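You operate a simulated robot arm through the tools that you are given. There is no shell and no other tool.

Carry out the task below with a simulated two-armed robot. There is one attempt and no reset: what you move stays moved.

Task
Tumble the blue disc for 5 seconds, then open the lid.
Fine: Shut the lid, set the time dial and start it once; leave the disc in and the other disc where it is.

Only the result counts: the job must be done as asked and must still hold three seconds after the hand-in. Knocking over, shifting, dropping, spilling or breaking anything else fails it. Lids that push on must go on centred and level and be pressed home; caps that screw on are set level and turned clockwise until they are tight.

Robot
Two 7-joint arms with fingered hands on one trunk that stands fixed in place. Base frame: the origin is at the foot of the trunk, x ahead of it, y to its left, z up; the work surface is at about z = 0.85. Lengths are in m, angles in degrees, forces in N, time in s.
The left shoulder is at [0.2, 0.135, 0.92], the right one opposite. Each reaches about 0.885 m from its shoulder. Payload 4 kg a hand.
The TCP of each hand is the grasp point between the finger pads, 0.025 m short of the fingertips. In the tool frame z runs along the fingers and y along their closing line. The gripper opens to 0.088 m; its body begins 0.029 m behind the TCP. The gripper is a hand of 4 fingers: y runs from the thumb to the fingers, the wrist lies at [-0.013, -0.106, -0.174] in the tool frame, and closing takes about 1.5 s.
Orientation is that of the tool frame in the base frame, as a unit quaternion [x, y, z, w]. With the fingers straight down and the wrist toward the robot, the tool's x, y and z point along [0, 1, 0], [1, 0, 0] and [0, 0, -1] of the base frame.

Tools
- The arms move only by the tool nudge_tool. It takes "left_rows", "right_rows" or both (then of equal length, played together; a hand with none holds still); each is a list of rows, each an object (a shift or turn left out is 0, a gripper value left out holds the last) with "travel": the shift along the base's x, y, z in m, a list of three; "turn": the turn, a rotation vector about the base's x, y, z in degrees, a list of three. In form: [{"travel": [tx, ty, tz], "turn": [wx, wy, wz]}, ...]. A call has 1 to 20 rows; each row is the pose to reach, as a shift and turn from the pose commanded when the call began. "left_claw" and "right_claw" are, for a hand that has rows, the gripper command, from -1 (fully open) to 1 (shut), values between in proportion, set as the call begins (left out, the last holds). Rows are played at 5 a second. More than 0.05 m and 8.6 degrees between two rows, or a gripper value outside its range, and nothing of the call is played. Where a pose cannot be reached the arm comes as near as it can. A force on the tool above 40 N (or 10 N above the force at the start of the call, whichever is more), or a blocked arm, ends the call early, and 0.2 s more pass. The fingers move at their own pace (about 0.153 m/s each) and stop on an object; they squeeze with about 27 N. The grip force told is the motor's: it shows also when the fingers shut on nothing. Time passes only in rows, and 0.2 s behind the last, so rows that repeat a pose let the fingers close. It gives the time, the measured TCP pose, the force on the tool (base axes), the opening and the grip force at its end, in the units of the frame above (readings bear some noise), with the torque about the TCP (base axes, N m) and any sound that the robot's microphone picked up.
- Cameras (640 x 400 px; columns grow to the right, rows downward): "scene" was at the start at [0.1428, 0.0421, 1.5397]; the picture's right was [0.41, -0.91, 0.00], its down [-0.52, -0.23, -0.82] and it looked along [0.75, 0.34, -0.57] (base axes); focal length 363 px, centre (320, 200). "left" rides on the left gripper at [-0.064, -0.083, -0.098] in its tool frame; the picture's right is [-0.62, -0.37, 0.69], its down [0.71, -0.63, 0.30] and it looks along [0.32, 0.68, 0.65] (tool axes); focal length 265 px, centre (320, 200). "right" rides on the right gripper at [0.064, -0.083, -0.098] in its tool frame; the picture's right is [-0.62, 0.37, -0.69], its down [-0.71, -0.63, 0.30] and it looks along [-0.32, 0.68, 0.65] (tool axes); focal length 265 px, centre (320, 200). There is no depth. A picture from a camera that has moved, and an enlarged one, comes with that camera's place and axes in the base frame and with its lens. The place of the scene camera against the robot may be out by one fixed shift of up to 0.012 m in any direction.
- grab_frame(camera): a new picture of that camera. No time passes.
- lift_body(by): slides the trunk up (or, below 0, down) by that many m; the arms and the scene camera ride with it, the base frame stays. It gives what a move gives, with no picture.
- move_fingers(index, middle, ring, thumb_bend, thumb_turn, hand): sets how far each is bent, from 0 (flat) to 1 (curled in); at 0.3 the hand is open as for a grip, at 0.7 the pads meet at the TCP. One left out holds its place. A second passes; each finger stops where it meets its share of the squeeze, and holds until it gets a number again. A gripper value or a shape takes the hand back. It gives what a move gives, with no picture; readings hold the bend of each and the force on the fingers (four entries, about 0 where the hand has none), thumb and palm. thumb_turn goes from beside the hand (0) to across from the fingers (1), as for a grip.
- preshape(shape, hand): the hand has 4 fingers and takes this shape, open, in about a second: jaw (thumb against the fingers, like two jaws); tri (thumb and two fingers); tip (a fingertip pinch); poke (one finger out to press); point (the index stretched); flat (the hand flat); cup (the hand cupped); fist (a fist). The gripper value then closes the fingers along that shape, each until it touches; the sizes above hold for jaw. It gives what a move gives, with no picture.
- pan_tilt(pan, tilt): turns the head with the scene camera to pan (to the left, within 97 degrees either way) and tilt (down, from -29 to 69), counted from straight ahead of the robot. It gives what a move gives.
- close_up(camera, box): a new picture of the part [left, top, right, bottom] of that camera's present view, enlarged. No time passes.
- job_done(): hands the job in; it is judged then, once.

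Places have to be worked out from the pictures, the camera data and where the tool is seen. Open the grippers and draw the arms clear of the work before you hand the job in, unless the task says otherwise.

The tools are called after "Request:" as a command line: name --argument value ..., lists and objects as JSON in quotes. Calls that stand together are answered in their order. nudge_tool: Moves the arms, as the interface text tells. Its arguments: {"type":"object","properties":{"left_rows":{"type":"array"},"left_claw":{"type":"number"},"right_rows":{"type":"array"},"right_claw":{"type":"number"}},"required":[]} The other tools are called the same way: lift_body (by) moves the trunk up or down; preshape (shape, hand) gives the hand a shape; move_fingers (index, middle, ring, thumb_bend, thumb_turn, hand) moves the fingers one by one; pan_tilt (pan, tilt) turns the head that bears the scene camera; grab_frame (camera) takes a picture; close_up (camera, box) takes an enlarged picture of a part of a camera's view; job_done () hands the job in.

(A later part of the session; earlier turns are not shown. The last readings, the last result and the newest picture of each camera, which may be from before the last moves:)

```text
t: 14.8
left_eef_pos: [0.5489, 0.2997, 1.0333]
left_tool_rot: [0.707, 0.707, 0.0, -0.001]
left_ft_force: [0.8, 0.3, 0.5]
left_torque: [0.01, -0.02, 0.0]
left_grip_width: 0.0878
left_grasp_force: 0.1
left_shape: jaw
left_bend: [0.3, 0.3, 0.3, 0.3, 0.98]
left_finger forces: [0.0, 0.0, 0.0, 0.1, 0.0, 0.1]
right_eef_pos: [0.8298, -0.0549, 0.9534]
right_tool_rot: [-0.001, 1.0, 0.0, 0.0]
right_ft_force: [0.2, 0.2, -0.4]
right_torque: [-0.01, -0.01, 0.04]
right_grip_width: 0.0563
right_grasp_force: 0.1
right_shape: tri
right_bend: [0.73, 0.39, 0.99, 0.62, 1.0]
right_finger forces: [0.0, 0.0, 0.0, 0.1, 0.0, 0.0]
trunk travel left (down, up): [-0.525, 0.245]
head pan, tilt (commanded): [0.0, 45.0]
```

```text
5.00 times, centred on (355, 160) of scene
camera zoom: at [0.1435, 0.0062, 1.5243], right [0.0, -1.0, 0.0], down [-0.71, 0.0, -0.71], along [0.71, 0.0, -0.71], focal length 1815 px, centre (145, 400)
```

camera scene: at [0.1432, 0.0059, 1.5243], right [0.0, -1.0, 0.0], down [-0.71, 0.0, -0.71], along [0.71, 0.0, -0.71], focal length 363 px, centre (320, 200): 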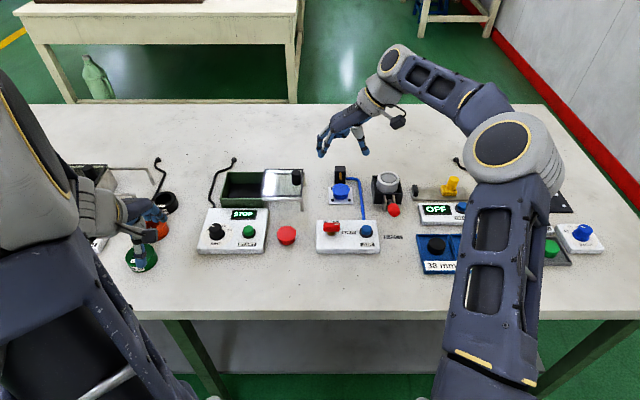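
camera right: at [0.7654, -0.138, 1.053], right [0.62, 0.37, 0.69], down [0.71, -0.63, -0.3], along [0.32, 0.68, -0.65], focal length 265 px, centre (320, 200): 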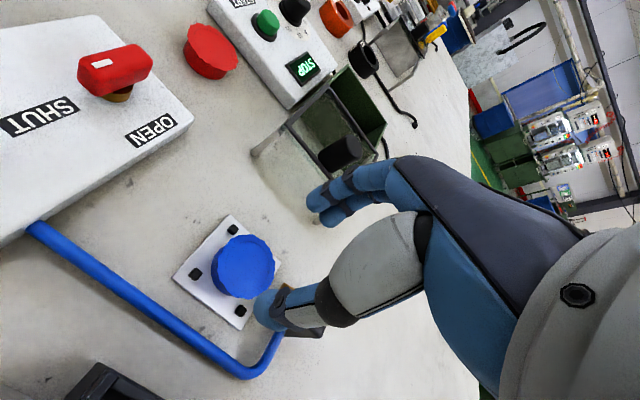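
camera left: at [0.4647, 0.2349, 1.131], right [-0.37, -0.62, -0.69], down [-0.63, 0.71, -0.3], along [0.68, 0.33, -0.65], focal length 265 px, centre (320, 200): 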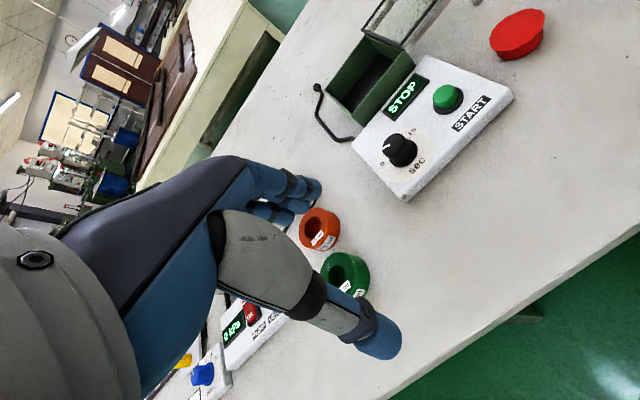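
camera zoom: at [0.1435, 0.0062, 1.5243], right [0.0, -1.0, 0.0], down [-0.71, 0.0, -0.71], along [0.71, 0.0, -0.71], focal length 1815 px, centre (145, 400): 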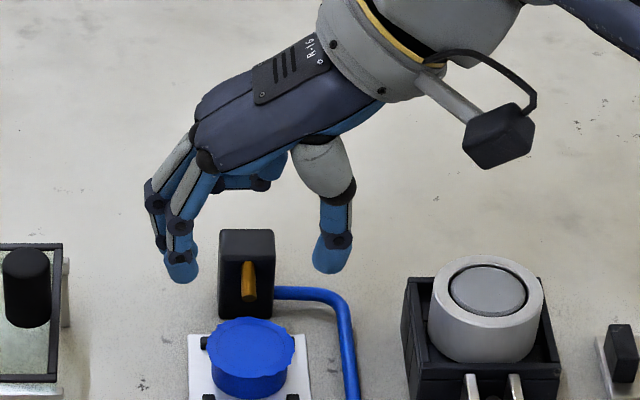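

Disc centre is at about (0.830, -0.0565) and the hand is at (0.8295, -0.055). I lower to about z = 0.892 with a slight y correction and check.

Request:
nudge_tool --right_rows '[{"travel": [0.0, -0.0015, -0.02]}, {"travel": [0.0, -0.0015, -0.04]}, {"travel": [0.0, -0.0015, -0.055]}, {"travel": [0.0, -0.0015, -0.062]}]'

Request:
close_up --camera "right" --box '[170, 140, 410, 340]'

Request:
close_up --camera "scene" --box '[320, 120, 390, 200]'

Request:
close_up --camera "left" --box '[400, 0, 640, 100]'

```text
t: 15.8
left_eef_pos: [0.5482, 0.3001, 1.0338]
left_tool_rot: [0.707, 0.707, 0.0, 0.001]
left_ft_force: [-0.2, 0.3, 0.4]
left_torque: [0.01, 0.03, 0.0]
left_grip_width: 0.0875
left_grasp_force: 0.0
left_shape: jaw
left_bend: [0.3, 0.3, 0.3, 0.3, 0.98]
left_finger forces: [0.0, 0.0, 0.0, 0.1, 0.1, 0.0]
right_eef_pos: [0.8306, -0.0559, 0.8907]
right_tool_rot: [0.0, 1.0, 0.0, 0.0]
right_ft_force: [-0.2, 0.1, 1.3]
right_torque: [-0.01, 0.0, -0.04]
right_grip_width: 0.0562
right_grasp_force: 0.1
right_shape: tri
right_bend: [0.73, 0.39, 0.99, 0.62, 1.0]
right_finger forces: [0.0, 0.0, 0.0, 0.1, 0.0, 0.0]
trunk travel left (down, up): [-0.525, 0.245]
head pan, tilt (commanded): [0.0, 45.0]
```

```text
2.00 times, centred on (290, 240) of right
camera zoom: at [0.7656, -0.1398, 0.991], right [0.62, 0.37, 0.69], down [0.71, -0.63, -0.3], along [0.32, 0.68, -0.65], focal length 531 px, centre (380, 120)
```

zoom: 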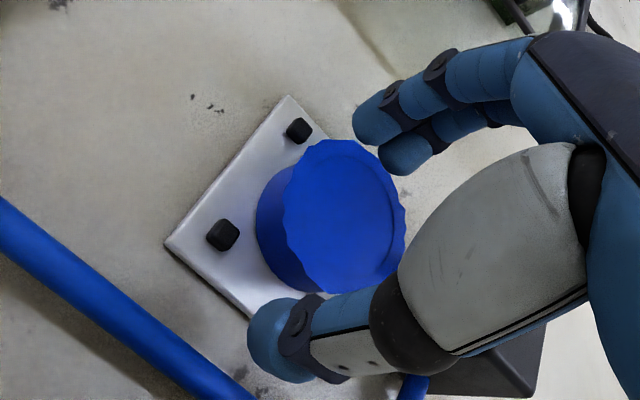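

```text
5.00 times, centred on (355, 160) of scene
camera zoom: at [0.1434, 0.0062, 1.5243], right [0.0, -1.0, 0.0], down [-0.71, 0.0, -0.71], along [0.71, 0.0, -0.71], focal length 1815 px, centre (145, 400)
```

zoom: 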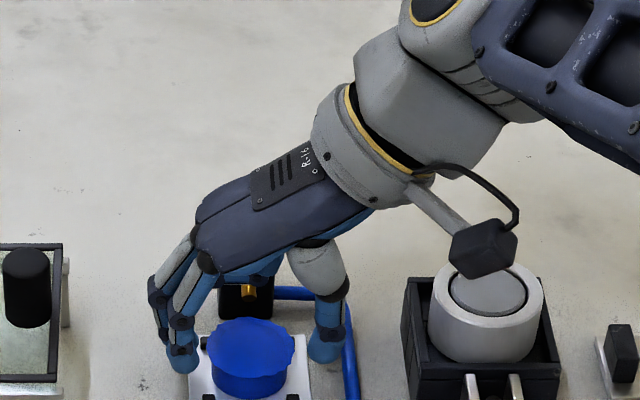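

```text
2.67 times, centred on (520, 50) of left
camera zoom: at [0.4651, 0.2349, 1.1313], right [-0.37, -0.62, -0.69], down [-0.63, 0.71, -0.3], along [0.68, 0.32, -0.65], focal length 708 px, centre (-213, 600)
```

zoom: 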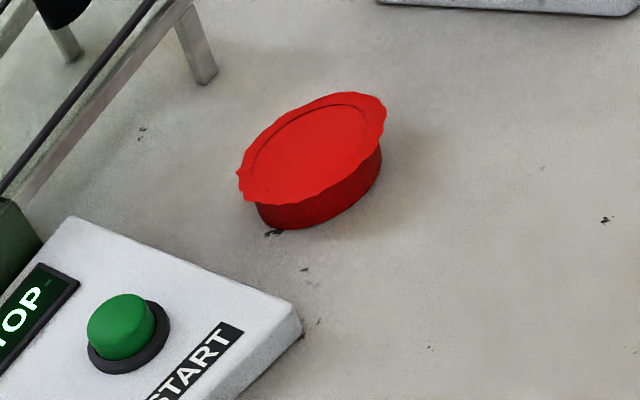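

Fingers straddle the disc with roughly 5–8 mm clearance each side, and tips are near the rim level. I lower another 8 mm so the tips get below the rim, watching the force.

Request:
nudge_tool --right_rows '[{"travel": [0.0, 0.001, -0.004]}, {"travel": [0.0, 0.001, -0.008]}]'

Request:
close_up --camera "scene" --box '[320, 140, 390, 210]'

Request:
close_up --camera "right" --box '[170, 140, 410, 340]'

```text
t: 16.4
left_eef_pos: [0.5493, 0.3003, 1.0327]
left_tool_rot: [0.707, 0.707, 0.001, -0.001]
left_ft_force: [-0.1, 0.2, -0.3]
left_torque: [0.03, 0.03, -0.03]
left_grip_width: 0.0878
left_grasp_force: 0.1
left_shape: jaw
left_bend: [0.3, 0.3, 0.3, 0.3, 0.98]
left_finger forces: [0.0, 0.1, 0.1, 0.0, 0.1, 0.0]
right_eef_pos: [0.8303, -0.0553, 0.883]
right_tool_rot: [-0.001, 1.0, 0.0, 0.0]
right_ft_force: [-0.3, 0.1, 0.3]
right_torque: [0.02, 0.01, -0.01]
right_grip_width: 0.0561
right_grasp_force: 0.0
right_shape: tri
right_bend: [0.73, 0.39, 0.99, 0.62, 1.0]
right_finger forces: [0.1, 0.0, 0.0, 0.0, 0.1, 0.1]
trunk travel left (down, up): [-0.525, 0.245]
head pan, tilt (commanded): [0.0, 45.0]
```

```text
5.71 times, centred on (355, 175) of scene
camera zoom: at [0.1435, 0.0062, 1.5243], right [0.0, -1.0, 0.0], down [-0.71, 0.0, -0.71], along [0.71, 0.0, -0.71], focal length 2074 px, centre (120, 343)
```

zoom: 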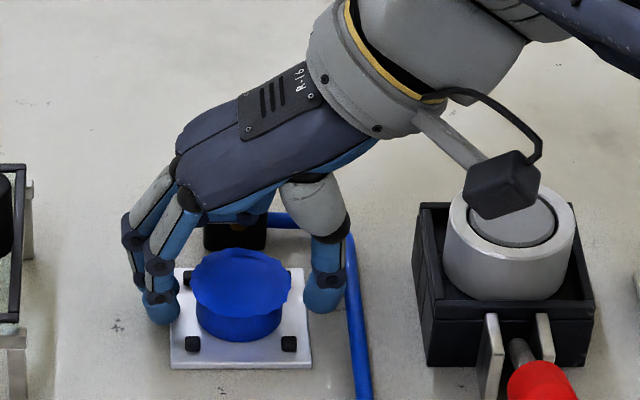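

```text
2.00 times, centred on (290, 240) of right
camera zoom: at [0.766, -0.139, 0.983], right [0.62, 0.37, 0.69], down [0.71, -0.63, -0.3], along [0.32, 0.68, -0.65], focal length 531 px, centre (380, 120)
```

zoom: 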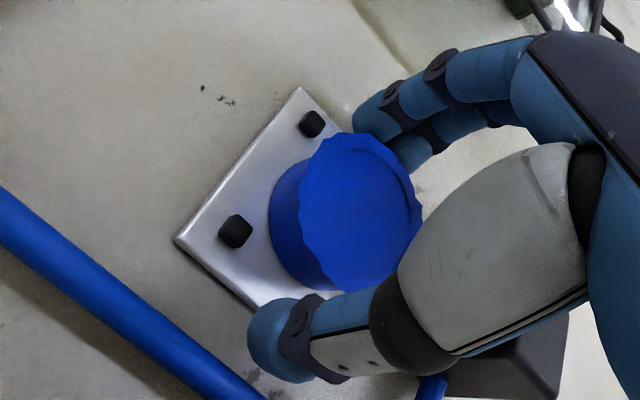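

No contact force; the thumb clears the hose. Now I close the fingers on the disc and hold.

Request:
nudge_tool --right_claw 1.0 --right_rows '[{"travel": [0, 0, 0]}, {"travel": [0, 0, 0]}, {"travel": [0, 0, 0]}, {"travel": [0, 0, 0]}, {"travel": [0, 0, 0]}, {"travel": [0, 0, 0]}, {"travel": [0, 0, 0]}, {"travel": [0, 0, 0]}]'

Request:
close_up --camera "scene" --box '[320, 140, 390, 210]'

Request:
close_up --camera "right" --box '[170, 140, 410, 340]'

```text
t: 18.2
left_eef_pos: [0.5484, 0.2999, 1.0318]
left_tool_rot: [0.707, 0.707, 0.0, 0.0]
left_ft_force: [0.4, -0.3, -0.1]
left_torque: [0.01, 0.04, 0.01]
left_grip_width: 0.0875
left_grasp_force: 0.0
left_shape: jaw
left_bend: [0.3, 0.3, 0.3, 0.3, 0.98]
left_finger forces: [0.0, 0.0, 0.1, 0.1, 0.0, 0.0]
right_eef_pos: [0.83, -0.0556, 0.8832]
right_tool_rot: [0.0, 1.0, 0.0, 0.0]
right_ft_force: [0.0, 0.7, -0.5]
right_torque: [-0.01, 0.01, 0.02]
right_grip_width: 0.0325
right_grasp_force: 27.6
right_shape: tri
right_bend: [0.74, 0.5, 1.0, 0.73, 1.0]
right_finger forces: [12.2, 12.1, 0.0, 0.0, 24.1, 0.0]
trunk travel left (down, up): [-0.525, 0.245]
head pan, tilt (commanded): [0.0, 45.0]
```

```text
5.71 times, centred on (355, 175) of scene
camera zoom: at [0.1435, 0.0062, 1.5243], right [0.0, -1.0, 0.0], down [-0.71, 0.0, -0.71], along [0.71, 0.0, -0.71], focal length 2074 px, centre (120, 343)
```

zoom: 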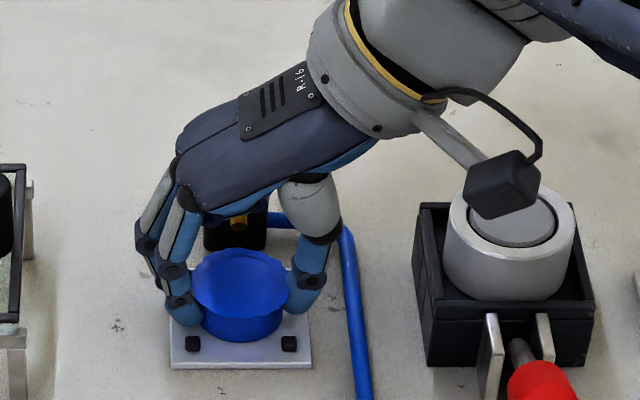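

```text
2.00 times, centred on (290, 240) of right
camera zoom: at [0.766, -0.139, 0.9831], right [0.62, 0.37, 0.69], down [0.71, -0.63, -0.3], along [0.32, 0.68, -0.65], focal length 531 px, centre (380, 120)
```

zoom: 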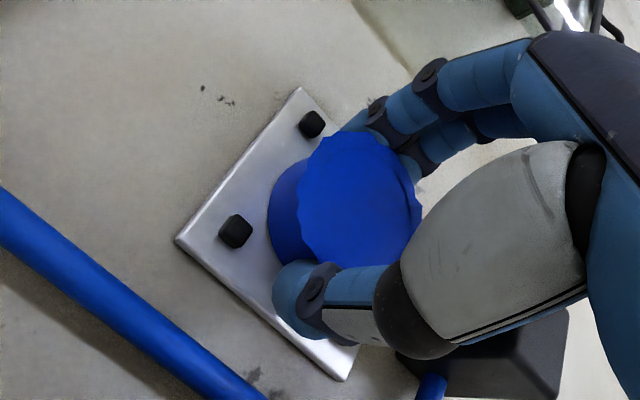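

The grip holds the disc (27 N, thumb 24 N, two fingers 12 N each, tips under the rim). I lift straight up in small steps.

Request:
nudge_tool --right_rows '[{"travel": [0, 0, 0.005]}, {"travel": [0, 0, 0.015]}, {"travel": [0, 0, 0.03]}, {"travel": [0, 0, 0.05]}, {"travel": [0, 0, 0.075]}]'

Request:
grab_frame --camera "scene"

Request:
grab_frame --camera "right"

```text
t: 19.4
left_eef_pos: [0.5495, 0.2997, 1.0332]
left_tool_rot: [0.707, 0.707, 0.0, -0.001]
left_ft_force: [0.3, 0.4, 0.6]
left_torque: [0.02, -0.01, -0.01]
left_grip_width: 0.0876
left_grasp_force: 0.2
left_shape: jaw
left_bend: [0.3, 0.3, 0.3, 0.3, 0.98]
left_finger forces: [0.0, 0.1, 0.0, 0.0, 0.0, 0.0]
right_eef_pos: [0.8299, -0.0559, 0.9589]
right_tool_rot: [0.001, 1.0, 0.0, 0.0]
right_ft_force: [-0.5, -0.4, -0.4]
right_torque: [0.0, -0.03, -0.02]
right_grip_width: 0.0323
right_grasp_force: 26.8
right_shape: tri
right_bend: [0.74, 0.5, 1.0, 0.73, 1.0]
right_finger forces: [12.3, 12.1, 0.1, 0.0, 24.2, 0.0]
trunk travel left (down, up): [-0.525, 0.245]
head pan, tilt (commanded): [0.0, 45.0]
```

```text
taken
camera scene: at [0.1436, 0.0062, 1.5242], right [0.0, -1.0, 0.0], down [-0.71, 0.0, -0.71], along [0.71, 0.0, -0.71], focal length 363 px, centre (320, 200)
```

scene: 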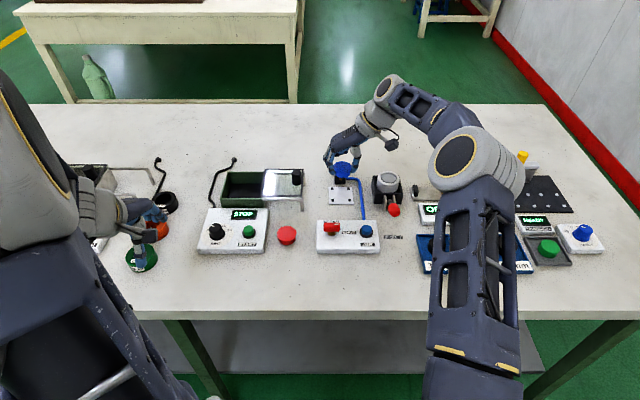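

```text
taken
camera right: at [0.766, -0.1395, 1.0586], right [0.62, 0.37, 0.69], down [0.71, -0.63, -0.3], along [0.32, 0.68, -0.65], focal length 265 px, centre (320, 200)
```

right: 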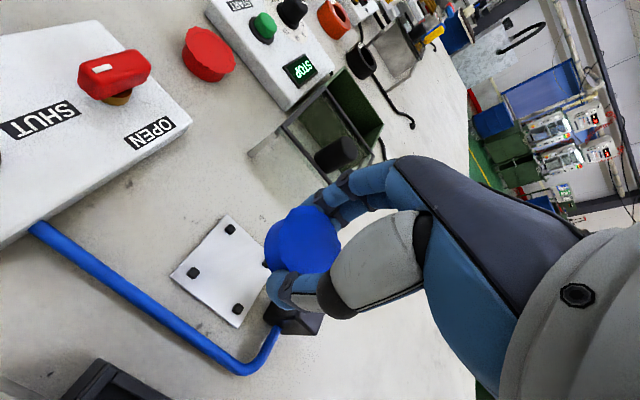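

The disc is held off the plate. I raise it above the lid knob and carry it over the box centre (about (0.824, 0.189)), turning the hand back 45° so the fingers open along the box diagonal.

Request:
nudge_tool --right_rows '[{"travel": [0, 0, 0.03]}, {"travel": [0, 0, 0.065]}, {"travel": [0, 0.035, 0.065], "turn": [0, 0, -7]}, {"travel": [-0.002, 0.075, 0.065], "turn": [0, 0, -14]}, {"travel": [-0.004, 0.115, 0.065], "turn": [0, 0, -21]}, {"travel": [-0.005, 0.155, 0.065], "turn": [0, 0, -28]}, {"travel": [-0.006, 0.195, 0.065], "turn": [0, 0, -35]}, {"travel": [-0.006, 0.23, 0.065], "turn": [0, 0, -42]}, {"travel": [-0.006, 0.245, 0.065], "turn": [0, 0, -45]}]'

Request:
grab_frame --camera "right"

Request:
grab_frame --camera "scene"

Request:
grab_frame --camera "left"

```text
t: 21.4
left_eef_pos: [0.5489, 0.3012, 1.0318]
left_tool_rot: [0.707, 0.707, 0.0, 0.0]
left_ft_force: [-0.3, 0.3, -0.8]
left_torque: [-0.01, 0.0, 0.0]
left_grip_width: 0.0878
left_grasp_force: 0.3
left_shape: jaw
left_bend: [0.3, 0.3, 0.3, 0.3, 0.98]
left_finger forces: [0.1, 0.1, 0.0, 0.0, 0.1, 0.0]
right_eef_pos: [0.8236, 0.1899, 1.0222]
right_tool_rot: [0.384, 0.923, 0.0, 0.0]
right_ft_force: [1.1, 0.1, -0.6]
right_torque: [0.01, 0.0, -0.04]
right_grip_width: 0.0326
right_grasp_force: 26.6
right_shape: tri
right_bend: [0.74, 0.5, 1.0, 0.73, 1.0]
right_finger forces: [12.4, 12.2, 0.1, 0.1, 24.2, 0.0]
trunk travel left (down, up): [-0.525, 0.245]
head pan, tilt (commanded): [0.0, 45.0]
```

```text
taken
camera right: at [0.7191, 0.1769, 1.1227], right [0.7, -0.18, 0.69], down [0.06, -0.95, -0.3], along [0.71, 0.25, -0.65], focal length 265 px, centre (320, 200)
```

right: 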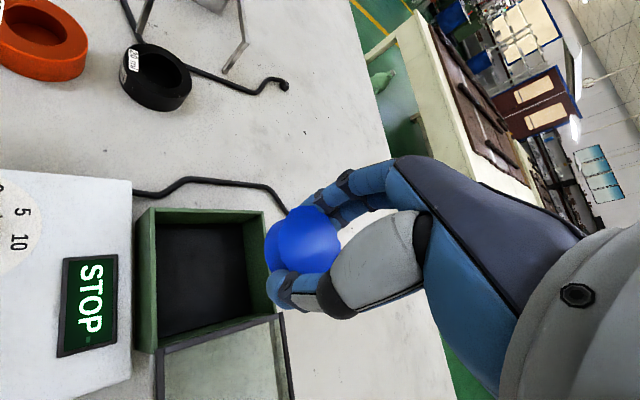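

```text
taken
camera scene: at [0.1435, 0.006, 1.5243], right [0.0, -1.0, 0.0], down [-0.71, 0.0, -0.71], along [0.71, 0.0, -0.71], focal length 363 px, centre (320, 200)
```

scene: 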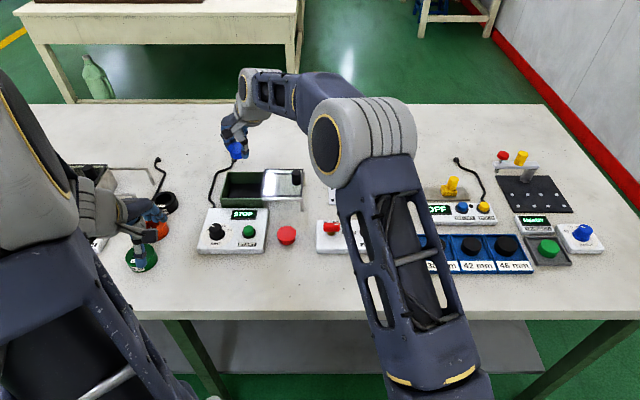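

```text
taken
camera left: at [0.4652, 0.2347, 1.1313], right [-0.37, -0.62, -0.69], down [-0.63, 0.71, -0.3], along [0.68, 0.32, -0.65], focal length 265 px, centre (320, 200)
```

left: 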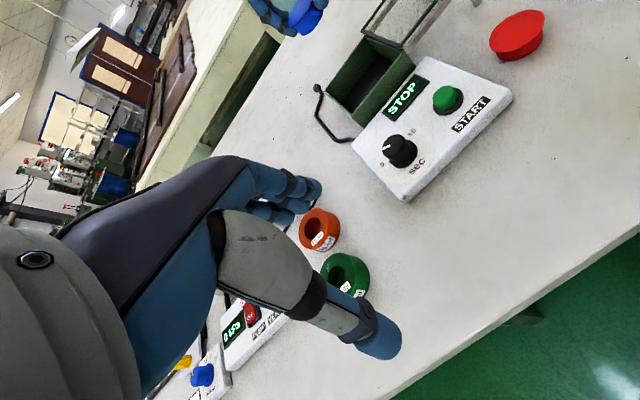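

The disc is above the box, and the interior is visible. I zoom in with the right camera to measure the box more precisely.

Request:
close_up --camera "right" --box '[110, 170, 350, 400]'

Request:
close_up --camera "scene" --box '[195, 120, 315, 210]'

```text
1.74 times, centred on (230, 285) of right
camera zoom: at [0.7191, 0.1769, 1.1227], right [0.7, -0.18, 0.69], down [0.06, -0.95, -0.3], along [0.71, 0.25, -0.65], focal length 462 px, centre (476, 52)
```

zoom: 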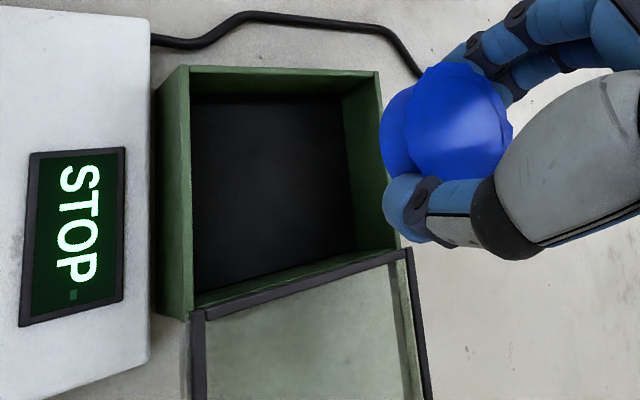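

```text
4.44 times, centred on (255, 165) of scene
camera zoom: at [0.1435, 0.006, 1.5243], right [0.0, -1.0, 0.0], down [-0.71, 0.0, -0.71], along [0.71, 0.0, -0.71], focal length 1613 px, centre (609, 356)
```

zoom: 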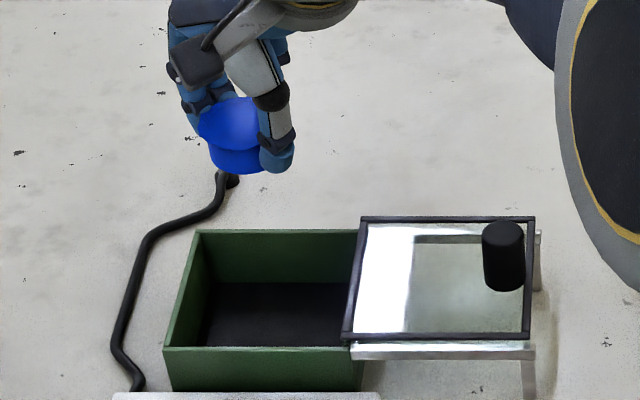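

The box interior is about 0.78–0.87 in x and 0.147–0.24 in y, with its floor at about z = 0.862. I lower the disc into it until its bottom is a few mm above the floor.

Request:
nudge_tool --right_rows '[{"travel": [0.001, 0.001, -0.03]}, {"travel": [0.001, 0.001, -0.06]}, {"travel": [0.001, 0.001, -0.085]}, {"travel": [0.001, 0.001, -0.105]}, {"travel": [0.001, 0.001, -0.118]}]'

Request:
close_up --camera "right" --box '[150, 150, 410, 370]'

Request:
close_up --camera "scene" --box '[195, 120, 315, 210]'

Request:
close_up --camera "left" --box '[310, 0, 470, 130]'

```text
t: 22.6
left_eef_pos: [0.5486, 0.2995, 1.0324]
left_tool_rot: [0.708, 0.707, 0.0, 0.0]
left_ft_force: [-0.6, -1.0, -0.2]
left_torque: [0.02, 0.02, 0.03]
left_grip_width: 0.0876
left_grasp_force: 0.1
left_shape: jaw
left_bend: [0.3, 0.3, 0.3, 0.3, 0.98]
left_finger forces: [0.0, 0.1, 0.1, 0.0, 0.1, 0.1]
right_eef_pos: [0.8251, 0.1901, 0.9052]
right_tool_rot: [0.382, 0.924, 0.0, 0.0]
right_ft_force: [0.1, -1.1, -0.4]
right_torque: [0.0, 0.05, 0.01]
right_grip_width: 0.0323
right_grasp_force: 26.6
right_shape: tri
right_bend: [0.74, 0.5, 1.0, 0.73, 1.0]
right_finger forces: [12.5, 12.3, 0.0, 0.0, 24.2, 0.1]
trunk travel left (down, up): [-0.525, 0.245]
head pan, tilt (commanded): [0.0, 45.0]
```

```text
1.82 times, centred on (280, 260) of right
camera zoom: at [0.7206, 0.1774, 1.0046], right [0.7, -0.18, 0.69], down [0.06, -0.95, -0.3], along [0.71, 0.25, -0.65], focal length 483 px, centre (393, 91)
```

zoom: 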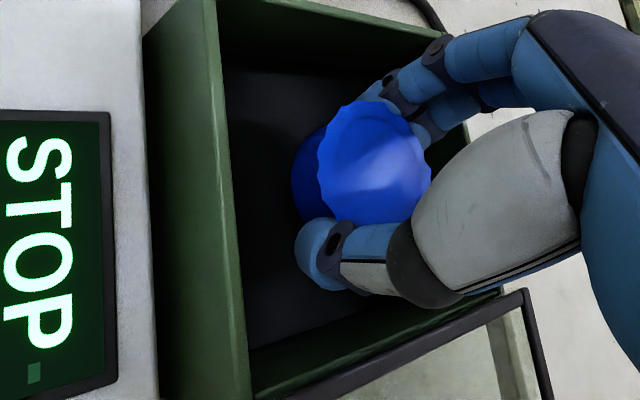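

```text
4.44 times, centred on (255, 165) of scene
camera zoom: at [0.1434, 0.0062, 1.5243], right [0.0, -1.0, 0.0], down [-0.71, 0.0, -0.71], along [0.71, 0.0, -0.71], focal length 1613 px, centre (609, 356)
```

zoom: 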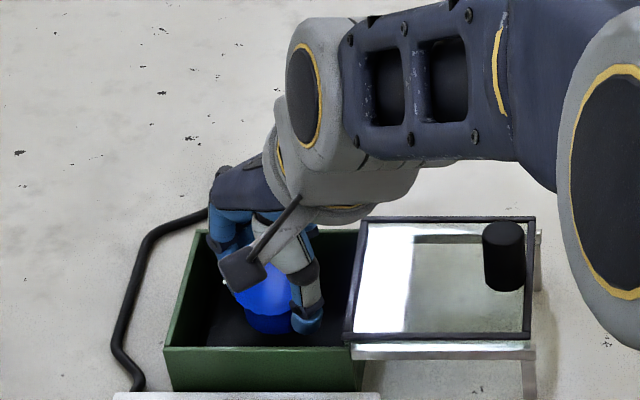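

```text
3.08 times, centred on (390, 65) of left
camera zoom: at [0.465, 0.235, 1.1313], right [-0.37, -0.62, -0.69], down [-0.63, 0.71, -0.3], along [0.68, 0.32, -0.65], focal length 817 px, centre (105, 615)
```

zoom: 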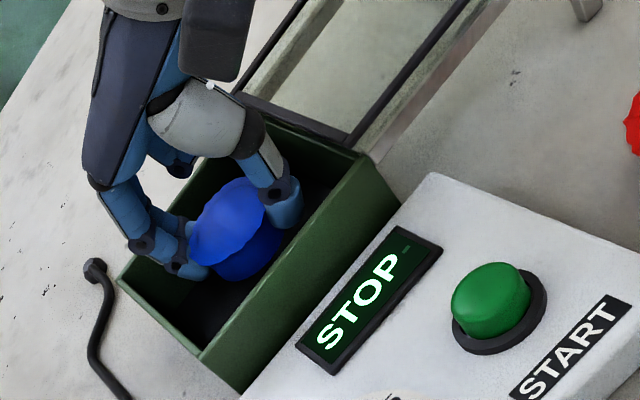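

The disc is inside the box, with more free room on the thumb side. I shift the hand 6 mm toward the near-right corner, lower slightly, then release by opening moderately.

Request:
nudge_tool --right_rows '[{"travel": [-0.006, -0.006, -0.002]}, {"travel": [-0.006, -0.006, -0.007]}, {"travel": [-0.006, -0.006, -0.01]}]'

Request:
nudge_tool --right_claw -0.25 --right_rows '[{"travel": [0, 0, 0]}, {"travel": [0, 0, 0]}, {"travel": [0, 0, 0]}, {"travel": [0, 0, 0]}, {"travel": [0, 0, 0]}]'

Request:
close_up --camera "right" --box '[150, 150, 410, 370]'

Request:
close_up --camera "left" --box '[310, 0, 470, 130]'

```text
t: 23.4
left_eef_pos: [0.549, 0.3005, 1.0319]
left_tool_rot: [0.707, 0.707, 0.0, 0.0]
left_ft_force: [-0.1, -0.9, 0.0]
left_torque: [-0.01, 0.0, 0.03]
left_grip_width: 0.0877
left_grasp_force: 0.1
left_shape: jaw
left_bend: [0.3, 0.3, 0.3, 0.3, 0.98]
left_finger forces: [0.0, 0.0, 0.1, 0.1, 0.1, 0.0]
right_eef_pos: [0.8182, 0.1851, 0.8949]
right_tool_rot: [0.382, 0.924, 0.0, 0.0]
right_ft_force: [0.3, 0.6, 0.6]
right_torque: [-0.02, 0.02, 0.01]
right_grip_width: 0.0323
right_grasp_force: 27.4
right_shape: tri
right_bend: [0.74, 0.5, 1.0, 0.73, 1.0]
right_finger forces: [12.5, 12.3, 0.0, 0.0, 24.2, 0.0]
trunk travel left (down, up): [-0.525, 0.245]
head pan, tilt (commanded): [0.0, 45.0]
```

```text
t: 24.6
left_eef_pos: [0.5489, 0.2999, 1.0324]
left_tool_rot: [0.707, 0.707, 0.0, 0.0]
left_ft_force: [0.5, -0.2, 0.2]
left_torque: [-0.02, -0.05, 0.02]
left_grip_width: 0.0875
left_grasp_force: 0.1
left_shape: jaw
left_bend: [0.3, 0.3, 0.3, 0.3, 0.98]
left_finger forces: [0.1, 0.1, 0.0, 0.0, 0.1, 0.1]
right_eef_pos: [0.8193, 0.1853, 0.8956]
right_tool_rot: [0.383, 0.924, 0.0, -0.001]
right_ft_force: [0.7, 0.0, -0.5]
right_torque: [-0.04, 0.01, 0.02]
right_grip_width: 0.0546
right_grasp_force: 0.1
right_shape: tri
right_bend: [0.73, 0.4, 0.99, 0.63, 1.0]
right_finger forces: [0.0, 0.0, 0.0, 0.1, 0.0, 0.0]
trunk travel left (down, up): [-0.525, 0.245]
head pan, tilt (commanded): [0.0, 45.0]
```

```text
1.82 times, centred on (280, 260) of right
camera zoom: at [0.7147, 0.1716, 0.995], right [0.7, -0.18, 0.69], down [0.06, -0.95, -0.3], along [0.71, 0.25, -0.65], focal length 483 px, centre (393, 91)
```

zoom: 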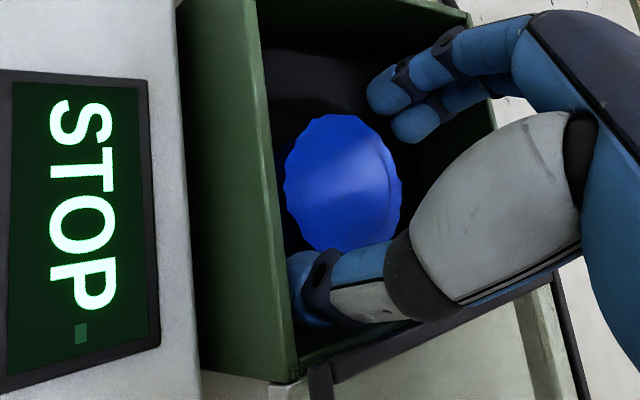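

```text
3.08 times, centred on (390, 65) of left
camera zoom: at [0.4651, 0.235, 1.1313], right [-0.37, -0.62, -0.69], down [-0.63, 0.71, -0.3], along [0.68, 0.32, -0.65], focal length 817 px, centre (105, 615)
```

zoom: 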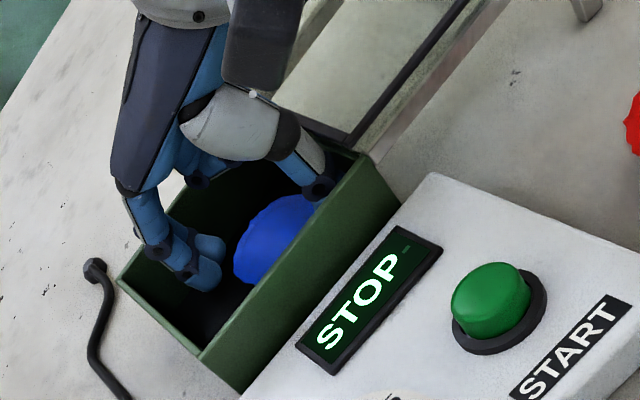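

The disc is released and lying flat on the box floor, clear of the fingertips. I raise the hand straight up.

Request:
nudge_tool --right_rows '[{"travel": [0.002, 0.002, 0.01]}, {"travel": [0.003, 0.003, 0.03]}, {"travel": [0.003, 0.003, 0.06]}, {"travel": [0.003, 0.003, 0.09]}, {"travel": [0.003, 0.003, 0.12]}]'

Request:
grab_frame --camera "right"

Request:
close_up --camera "left" --box '[310, 0, 470, 130]'

```text
t: 25.8
left_eef_pos: [0.5488, 0.3006, 1.033]
left_tool_rot: [0.707, 0.707, 0.0, 0.0]
left_ft_force: [1.2, 0.3, 0.4]
left_torque: [0.0, 0.03, 0.02]
left_grip_width: 0.0877
left_grasp_force: 0.1
left_shape: jaw
left_bend: [0.3, 0.3, 0.3, 0.3, 0.98]
left_finger forces: [0.1, 0.0, 0.0, 0.1, 0.0, 0.0]
right_eef_pos: [0.8218, 0.1878, 1.0156]
right_tool_rot: [0.382, 0.924, -0.001, 0.0]
right_ft_force: [-0.5, -0.1, 0.0]
right_torque: [0.04, -0.01, -0.01]
right_grip_width: 0.0546
right_grasp_force: 0.1
right_shape: tri
right_bend: [0.73, 0.4, 0.99, 0.63, 1.0]
right_finger forces: [0.1, 0.0, 0.1, 0.0, 0.0, 0.0]
trunk travel left (down, up): [-0.525, 0.245]
head pan, tilt (commanded): [0.0, 45.0]
```

```text
taken
camera right: at [0.7176, 0.174, 1.1151], right [0.7, -0.18, 0.69], down [0.06, -0.95, -0.3], along [0.71, 0.25, -0.65], focal length 265 px, centre (320, 200)
```

right: 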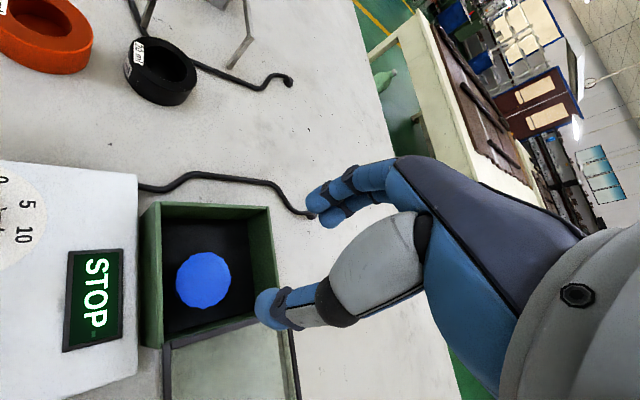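

```text
3.08 times, centred on (390, 65) of left
camera zoom: at [0.4652, 0.235, 1.1312], right [-0.37, -0.62, -0.69], down [-0.63, 0.71, -0.3], along [0.68, 0.32, -0.65], focal length 817 px, centre (105, 615)
```

zoom: 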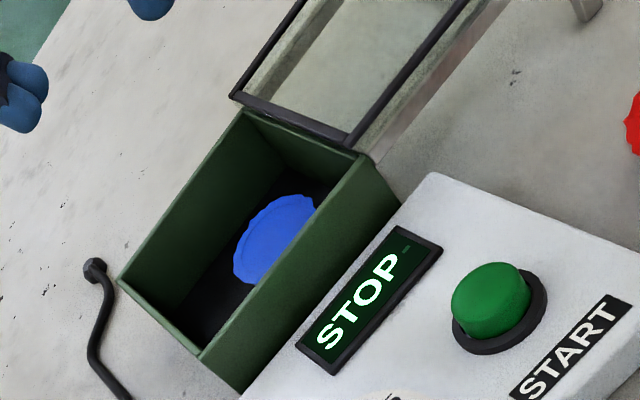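

The disc lies flat in the box. Next is the lid: I turn the right hand back to pinch along y and bring it above the lid's black knob at about (0.826, 0.06).

Request:
nudge_tool --right_rows '[{"travel": [0.001, -0.02, 0.01], "turn": [0, 0, 7.5]}, {"travel": [0.002, -0.04, 0.01], "turn": [0, 0, 15]}, {"travel": [0.003, -0.065, 0.01], "turn": [0, 0, 22.5]}, {"travel": [0.004, -0.09, 0.01], "turn": [0, 0, 30]}, {"travel": [0.004, -0.115, 0.01], "turn": [0, 0, 37.5]}, {"travel": [0.004, -0.128, 0.01], "turn": [0, 0, 45]}]'

Request:
grab_frame --camera "right"

Request:
close_up --camera "scene" --box '[215, 120, 345, 220]'

Request:
close_up --camera "right" --box '[150, 170, 390, 370]'

```text
t: 27.2
left_eef_pos: [0.5493, 0.3007, 1.0314]
left_tool_rot: [0.707, 0.707, 0.0, 0.0]
left_ft_force: [0.1, -0.6, -0.1]
left_torque: [0.02, -0.01, -0.03]
left_grip_width: 0.0876
left_grasp_force: 0.2
left_shape: jaw
left_bend: [0.3, 0.3, 0.3, 0.3, 0.98]
left_finger forces: [0.1, 0.0, 0.0, 0.1, 0.0, 0.0]
right_eef_pos: [0.8259, 0.0594, 1.0261]
right_tool_rot: [-0.001, 1.0, 0.0, 0.0]
right_ft_force: [-1.1, -0.2, -0.7]
right_torque: [0.0, 0.0, -0.01]
right_grip_width: 0.0545
right_grasp_force: 0.0
right_shape: tri
right_bend: [0.73, 0.4, 0.99, 0.63, 1.0]
right_finger forces: [0.1, 0.0, 0.0, 0.0, 0.1, 0.0]
trunk travel left (down, up): [-0.525, 0.245]
head pan, tilt (commanded): [0.0, 45.0]
```

```text
taken
camera right: at [0.7616, -0.0243, 1.1255], right [0.62, 0.37, 0.69], down [0.72, -0.63, -0.3], along [0.32, 0.68, -0.65], focal length 265 px, centre (320, 200)
```

right: 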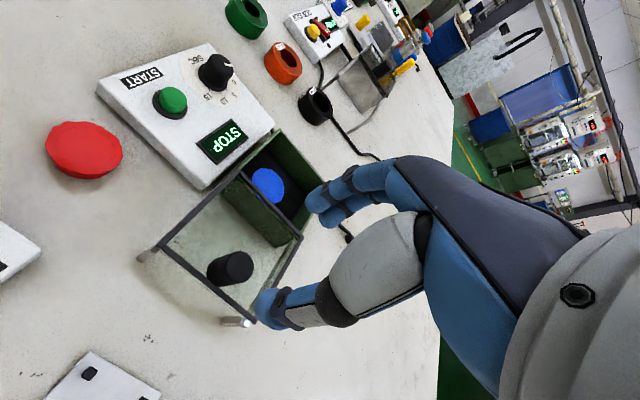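

```text
4.00 times, centred on (280, 170) of scene
camera zoom: at [0.1433, 0.0063, 1.5243], right [0.0, -1.0, 0.0], down [-0.71, 0.0, -0.71], along [0.71, 0.0, -0.71], focal length 1452 px, centre (480, 320)
```

zoom: 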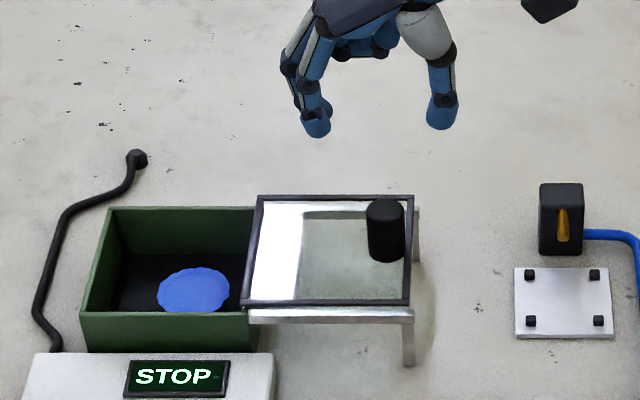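

```text
2.00 times, centred on (270, 270) of right
camera zoom: at [0.7616, -0.0243, 1.1255], right [0.62, 0.37, 0.69], down [0.72, -0.63, -0.3], along [0.32, 0.68, -0.65], focal length 531 px, centre (420, 60)
```

zoom: 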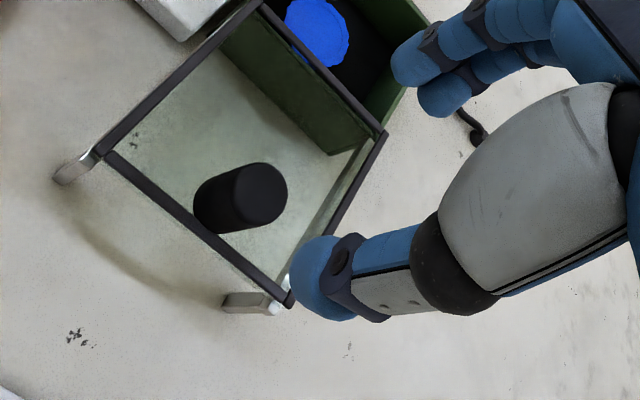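

The knob is at about (0.8236, 0.0555), 23 mm across, with its top near z = 0.944. I lower the open fingers around it to TCP z ≈ 0.937.

Request:
nudge_tool --right_rows '[{"travel": [-0.0024, -0.004, -0.02]}, {"travel": [-0.0024, -0.004, -0.045]}, {"travel": [-0.0024, -0.004, -0.07]}, {"travel": [-0.0024, -0.004, -0.086]}]'

Request:
close_up --camera "right" --box '[170, 150, 410, 350]'

Request:
close_up --camera "scene" --box '[235, 130, 345, 220]'

```text
t: 28.2
left_eef_pos: [0.5489, 0.3002, 1.032]
left_tool_rot: [0.707, 0.707, -0.001, 0.0]
left_ft_force: [-0.8, 0.9, 0.2]
left_torque: [0.01, 0.01, 0.0]
left_grip_width: 0.0875
left_grasp_force: 0.0
left_shape: jaw
left_bend: [0.3, 0.3, 0.3, 0.3, 0.98]
left_finger forces: [0.0, 0.1, 0.0, 0.0, 0.0, 0.0]
right_eef_pos: [0.8242, 0.0547, 0.9394]
right_tool_rot: [0.0, 1.0, 0.0, 0.0]
right_ft_force: [0.4, 0.2, -0.7]
right_torque: [0.02, 0.01, 0.01]
right_grip_width: 0.0545
right_grasp_force: 0.1
right_shape: tri
right_bend: [0.73, 0.4, 0.99, 0.63, 1.0]
right_finger forces: [0.0, 0.0, 0.0, 0.0, 0.0, 0.0]
trunk travel left (down, up): [-0.525, 0.245]
head pan, tilt (commanded): [0.0, 45.0]
```

```text
2.00 times, centred on (290, 250) of right
camera zoom: at [0.7599, -0.0276, 1.0387], right [0.62, 0.37, 0.69], down [0.71, -0.63, -0.3], along [0.32, 0.68, -0.65], focal length 531 px, centre (380, 100)
```

zoom: 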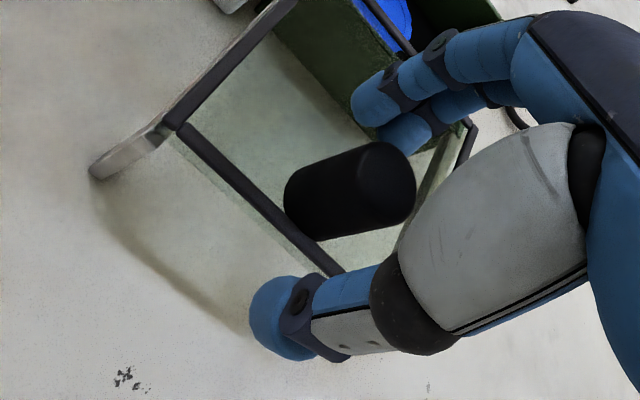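

```text
4.44 times, centred on (290, 175) of scene
camera zoom: at [0.1434, 0.0062, 1.5243], right [0.0, -1.0, 0.0], down [-0.71, 0.0, -0.71], along [0.71, 0.0, -0.71], focal length 1613 px, centre (453, 311)
```

zoom: 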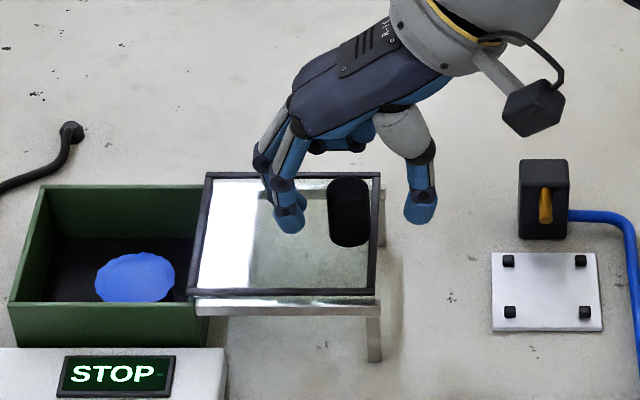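

The knob is centred between fingers and thumb. I close on it.

Request:
nudge_tool --right_claw 1.0 --right_rows '[{"travel": [0, 0, 0]}, {"travel": [0, 0, 0]}, {"travel": [0, 0, 0]}, {"travel": [0, 0, 0]}, {"travel": [0, 0, 0]}, {"travel": [0, 0, 0]}, {"travel": [0, 0, 0]}, {"travel": [0, 0, 0]}]'

Request:
close_up --camera "scene" --box '[235, 130, 345, 220]'

Request:
close_up --camera "right" --box '[170, 150, 410, 350]'

```text
t: 30.0
left_eef_pos: [0.5495, 0.3005, 1.032]
left_tool_rot: [0.707, 0.707, -0.001, 0.0]
left_ft_force: [0.1, -0.9, 0.3]
left_torque: [0.01, 0.01, 0.0]
left_grip_width: 0.0878
left_grasp_force: 0.0
left_shape: jaw
left_bend: [0.3, 0.3, 0.3, 0.3, 0.98]
left_finger forces: [0.0, 0.0, 0.1, 0.0, 0.0, 0.0]
right_eef_pos: [0.8233, 0.0556, 0.9386]
right_tool_rot: [0.0, 1.0, 0.0, 0.0]
right_ft_force: [-1.1, -0.2, -3.7]
right_torque: [0.02, 0.01, -0.03]
right_grip_width: 0.0162
right_grasp_force: 27.4
right_shape: tri
right_bend: [0.74, 0.56, 1.0, 0.74, 1.0]
right_finger forces: [11.5, 12.4, 0.0, 0.0, 23.7, 0.0]
trunk travel left (down, up): [-0.525, 0.245]
head pan, tilt (commanded): [0.0, 45.0]
```

```text
4.44 times, centred on (290, 175) of scene
camera zoom: at [0.1436, 0.0062, 1.5242], right [0.0, -1.0, 0.0], down [-0.71, 0.0, -0.71], along [0.71, 0.0, -0.71], focal length 1613 px, centre (453, 311)
```

zoom: 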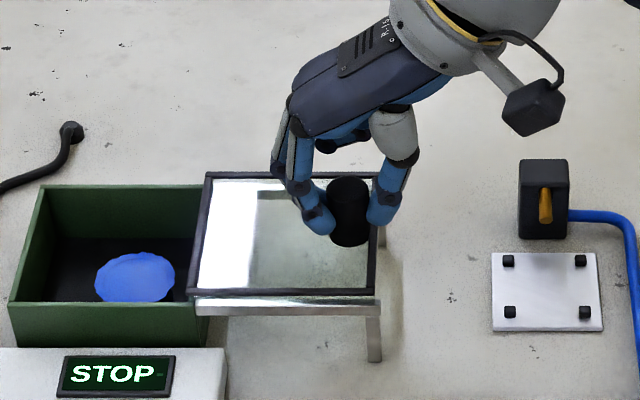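

```text
2.00 times, centred on (290, 250) of right
camera zoom: at [0.76, -0.0275, 1.0389], right [0.62, 0.37, 0.69], down [0.71, -0.63, -0.3], along [0.32, 0.68, -0.65], focal length 531 px, centre (380, 100)
```

zoom: 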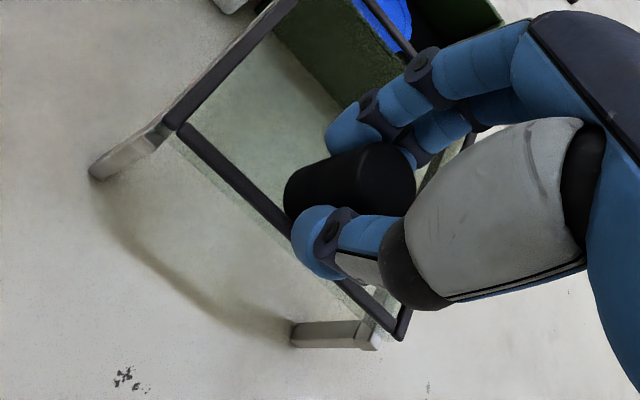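

The knob is held (slight 3.7 N downward load, so I ease down 1 mm). Now I slide the lid toward the box (+y) slowly.

Request:
nudge_tool --right_rows '[{"travel": [0, 0, -0.001]}, {"travel": [0, 0.01, -0.001]}, {"travel": [0, 0.02, -0.001]}, {"travel": [0, 0.03, -0.001]}, {"travel": [0, 0.04, -0.001]}, {"travel": [0, 0.05, -0.001]}, {"travel": [0, 0.06, -0.001]}, {"travel": [0, 0.07, -0.001]}, {"travel": [0, 0.08, -0.001]}]'

Request:
close_up --camera "scene" --box '[195, 130, 325, 220]'

Request:
close_up --camera "left" --box '[310, 0, 470, 130]'

```text
t: 32.0
left_eef_pos: [0.5497, 0.2992, 1.0321]
left_tool_rot: [0.707, 0.707, 0.0, -0.001]
left_ft_force: [0.1, 0.1, 0.0]
left_torque: [-0.04, 0.0, 0.0]
left_grip_width: 0.0878
left_grasp_force: 0.1
left_shape: jaw
left_bend: [0.3, 0.3, 0.3, 0.3, 0.98]
left_finger forces: [0.0, 0.1, 0.0, 0.1, 0.0, 0.0]
right_eef_pos: [0.8236, 0.137, 0.9374]
right_tool_rot: [0.0, 1.0, 0.0, -0.001]
right_ft_force: [3.2, 0.4, 2.2]
right_torque: [0.02, -0.04, -0.01]
right_grip_width: 0.0162
right_grasp_force: 27.0
right_shape: tri
right_bend: [0.74, 0.57, 1.0, 0.74, 1.0]
right_finger forces: [11.2, 15.5, 0.0, 0.1, 24.4, 0.1]
trunk travel left (down, up): [-0.525, 0.245]
head pan, tilt (commanded): [0.0, 45.0]
```

```text
4.44 times, centred on (260, 175) of scene
camera zoom: at [0.1435, 0.0062, 1.5243], right [0.0, -1.0, 0.0], down [-0.71, 0.0, -0.71], along [0.71, 0.0, -0.71], focal length 1613 px, centre (587, 311)
```

zoom: 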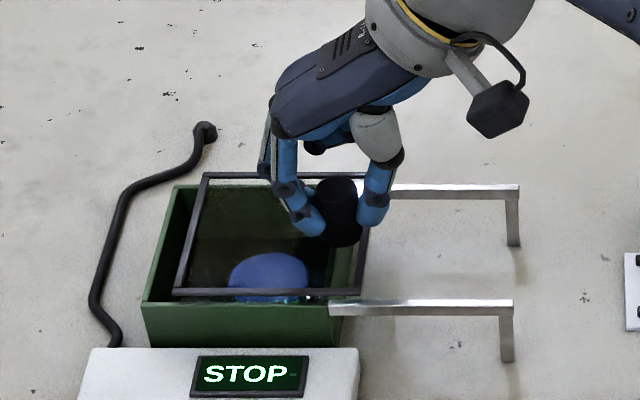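

```text
3.08 times, centred on (390, 65) of left
camera zoom: at [0.4651, 0.2349, 1.1313], right [-0.37, -0.62, -0.69], down [-0.63, 0.71, -0.3], along [0.68, 0.32, -0.65], focal length 817 px, centre (105, 615)
```

zoom: 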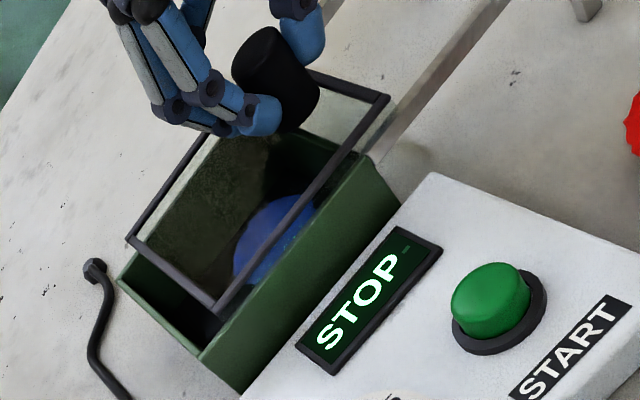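

The lid slides well and is about 18 mm from the box's left wall. I continue in small steps until it meets its stop.

Request:
nudge_tool --right_rows '[{"travel": [0, 0.005, 0]}, {"travel": [0, 0.01, 0]}, {"travel": [0, 0.014, 0]}, {"travel": [0, 0.017, 0]}]'

Request:
close_up --camera "scene" --box '[195, 130, 325, 220]'

Request:
close_up --camera "left" --box '[310, 0, 470, 130]'

```text
t: 33.0
left_eef_pos: [0.549, 0.3007, 1.0324]
left_tool_rot: [0.707, 0.707, 0.001, 0.001]
left_ft_force: [-0.1, 0.5, 0.0]
left_torque: [-0.01, 0.03, 0.0]
left_grip_width: 0.0877
left_grasp_force: 0.0
left_shape: jaw
left_bend: [0.3, 0.3, 0.3, 0.3, 0.98]
left_finger forces: [0.0, 0.1, 0.0, 0.1, 0.0, 0.0]
right_eef_pos: [0.8231, 0.1531, 0.9384]
right_tool_rot: [0.0, 1.0, 0.0, 0.0]
right_ft_force: [3.6, 0.2, 4.7]
right_torque: [0.05, -0.09, -0.02]
right_grip_width: 0.0163
right_grasp_force: 26.8
right_shape: tri
right_bend: [0.74, 0.57, 1.0, 0.74, 1.0]
right_finger forces: [10.6, 16.4, 0.0, 0.1, 24.6, 0.0]
trunk travel left (down, up): [-0.525, 0.245]
head pan, tilt (commanded): [0.0, 45.0]
```

```text
4.44 times, centred on (260, 175) of scene
camera zoom: at [0.1435, 0.0062, 1.5243], right [0.0, -1.0, 0.0], down [-0.71, 0.0, -0.71], along [0.71, 0.0, -0.71], focal length 1613 px, centre (587, 311)
```

zoom: 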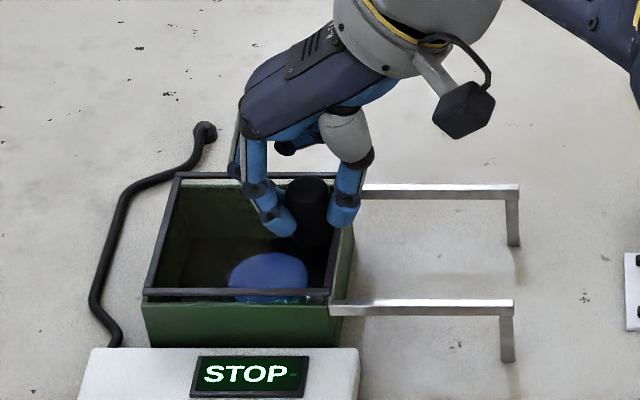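

```text
3.08 times, centred on (390, 65) of left
camera zoom: at [0.4651, 0.2349, 1.1313], right [-0.37, -0.62, -0.69], down [-0.63, 0.71, -0.3], along [0.68, 0.32, -0.65], focal length 817 px, centre (105, 615)
```

zoom: 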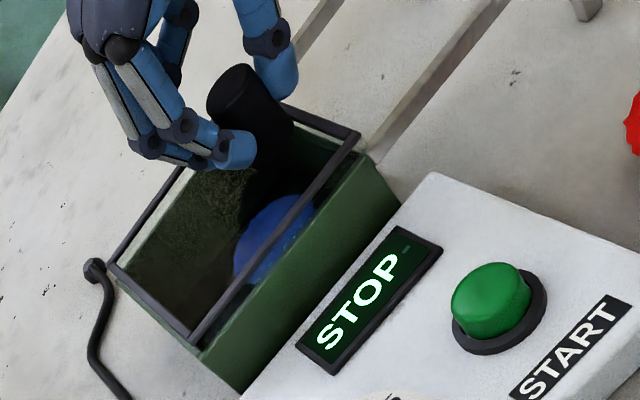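

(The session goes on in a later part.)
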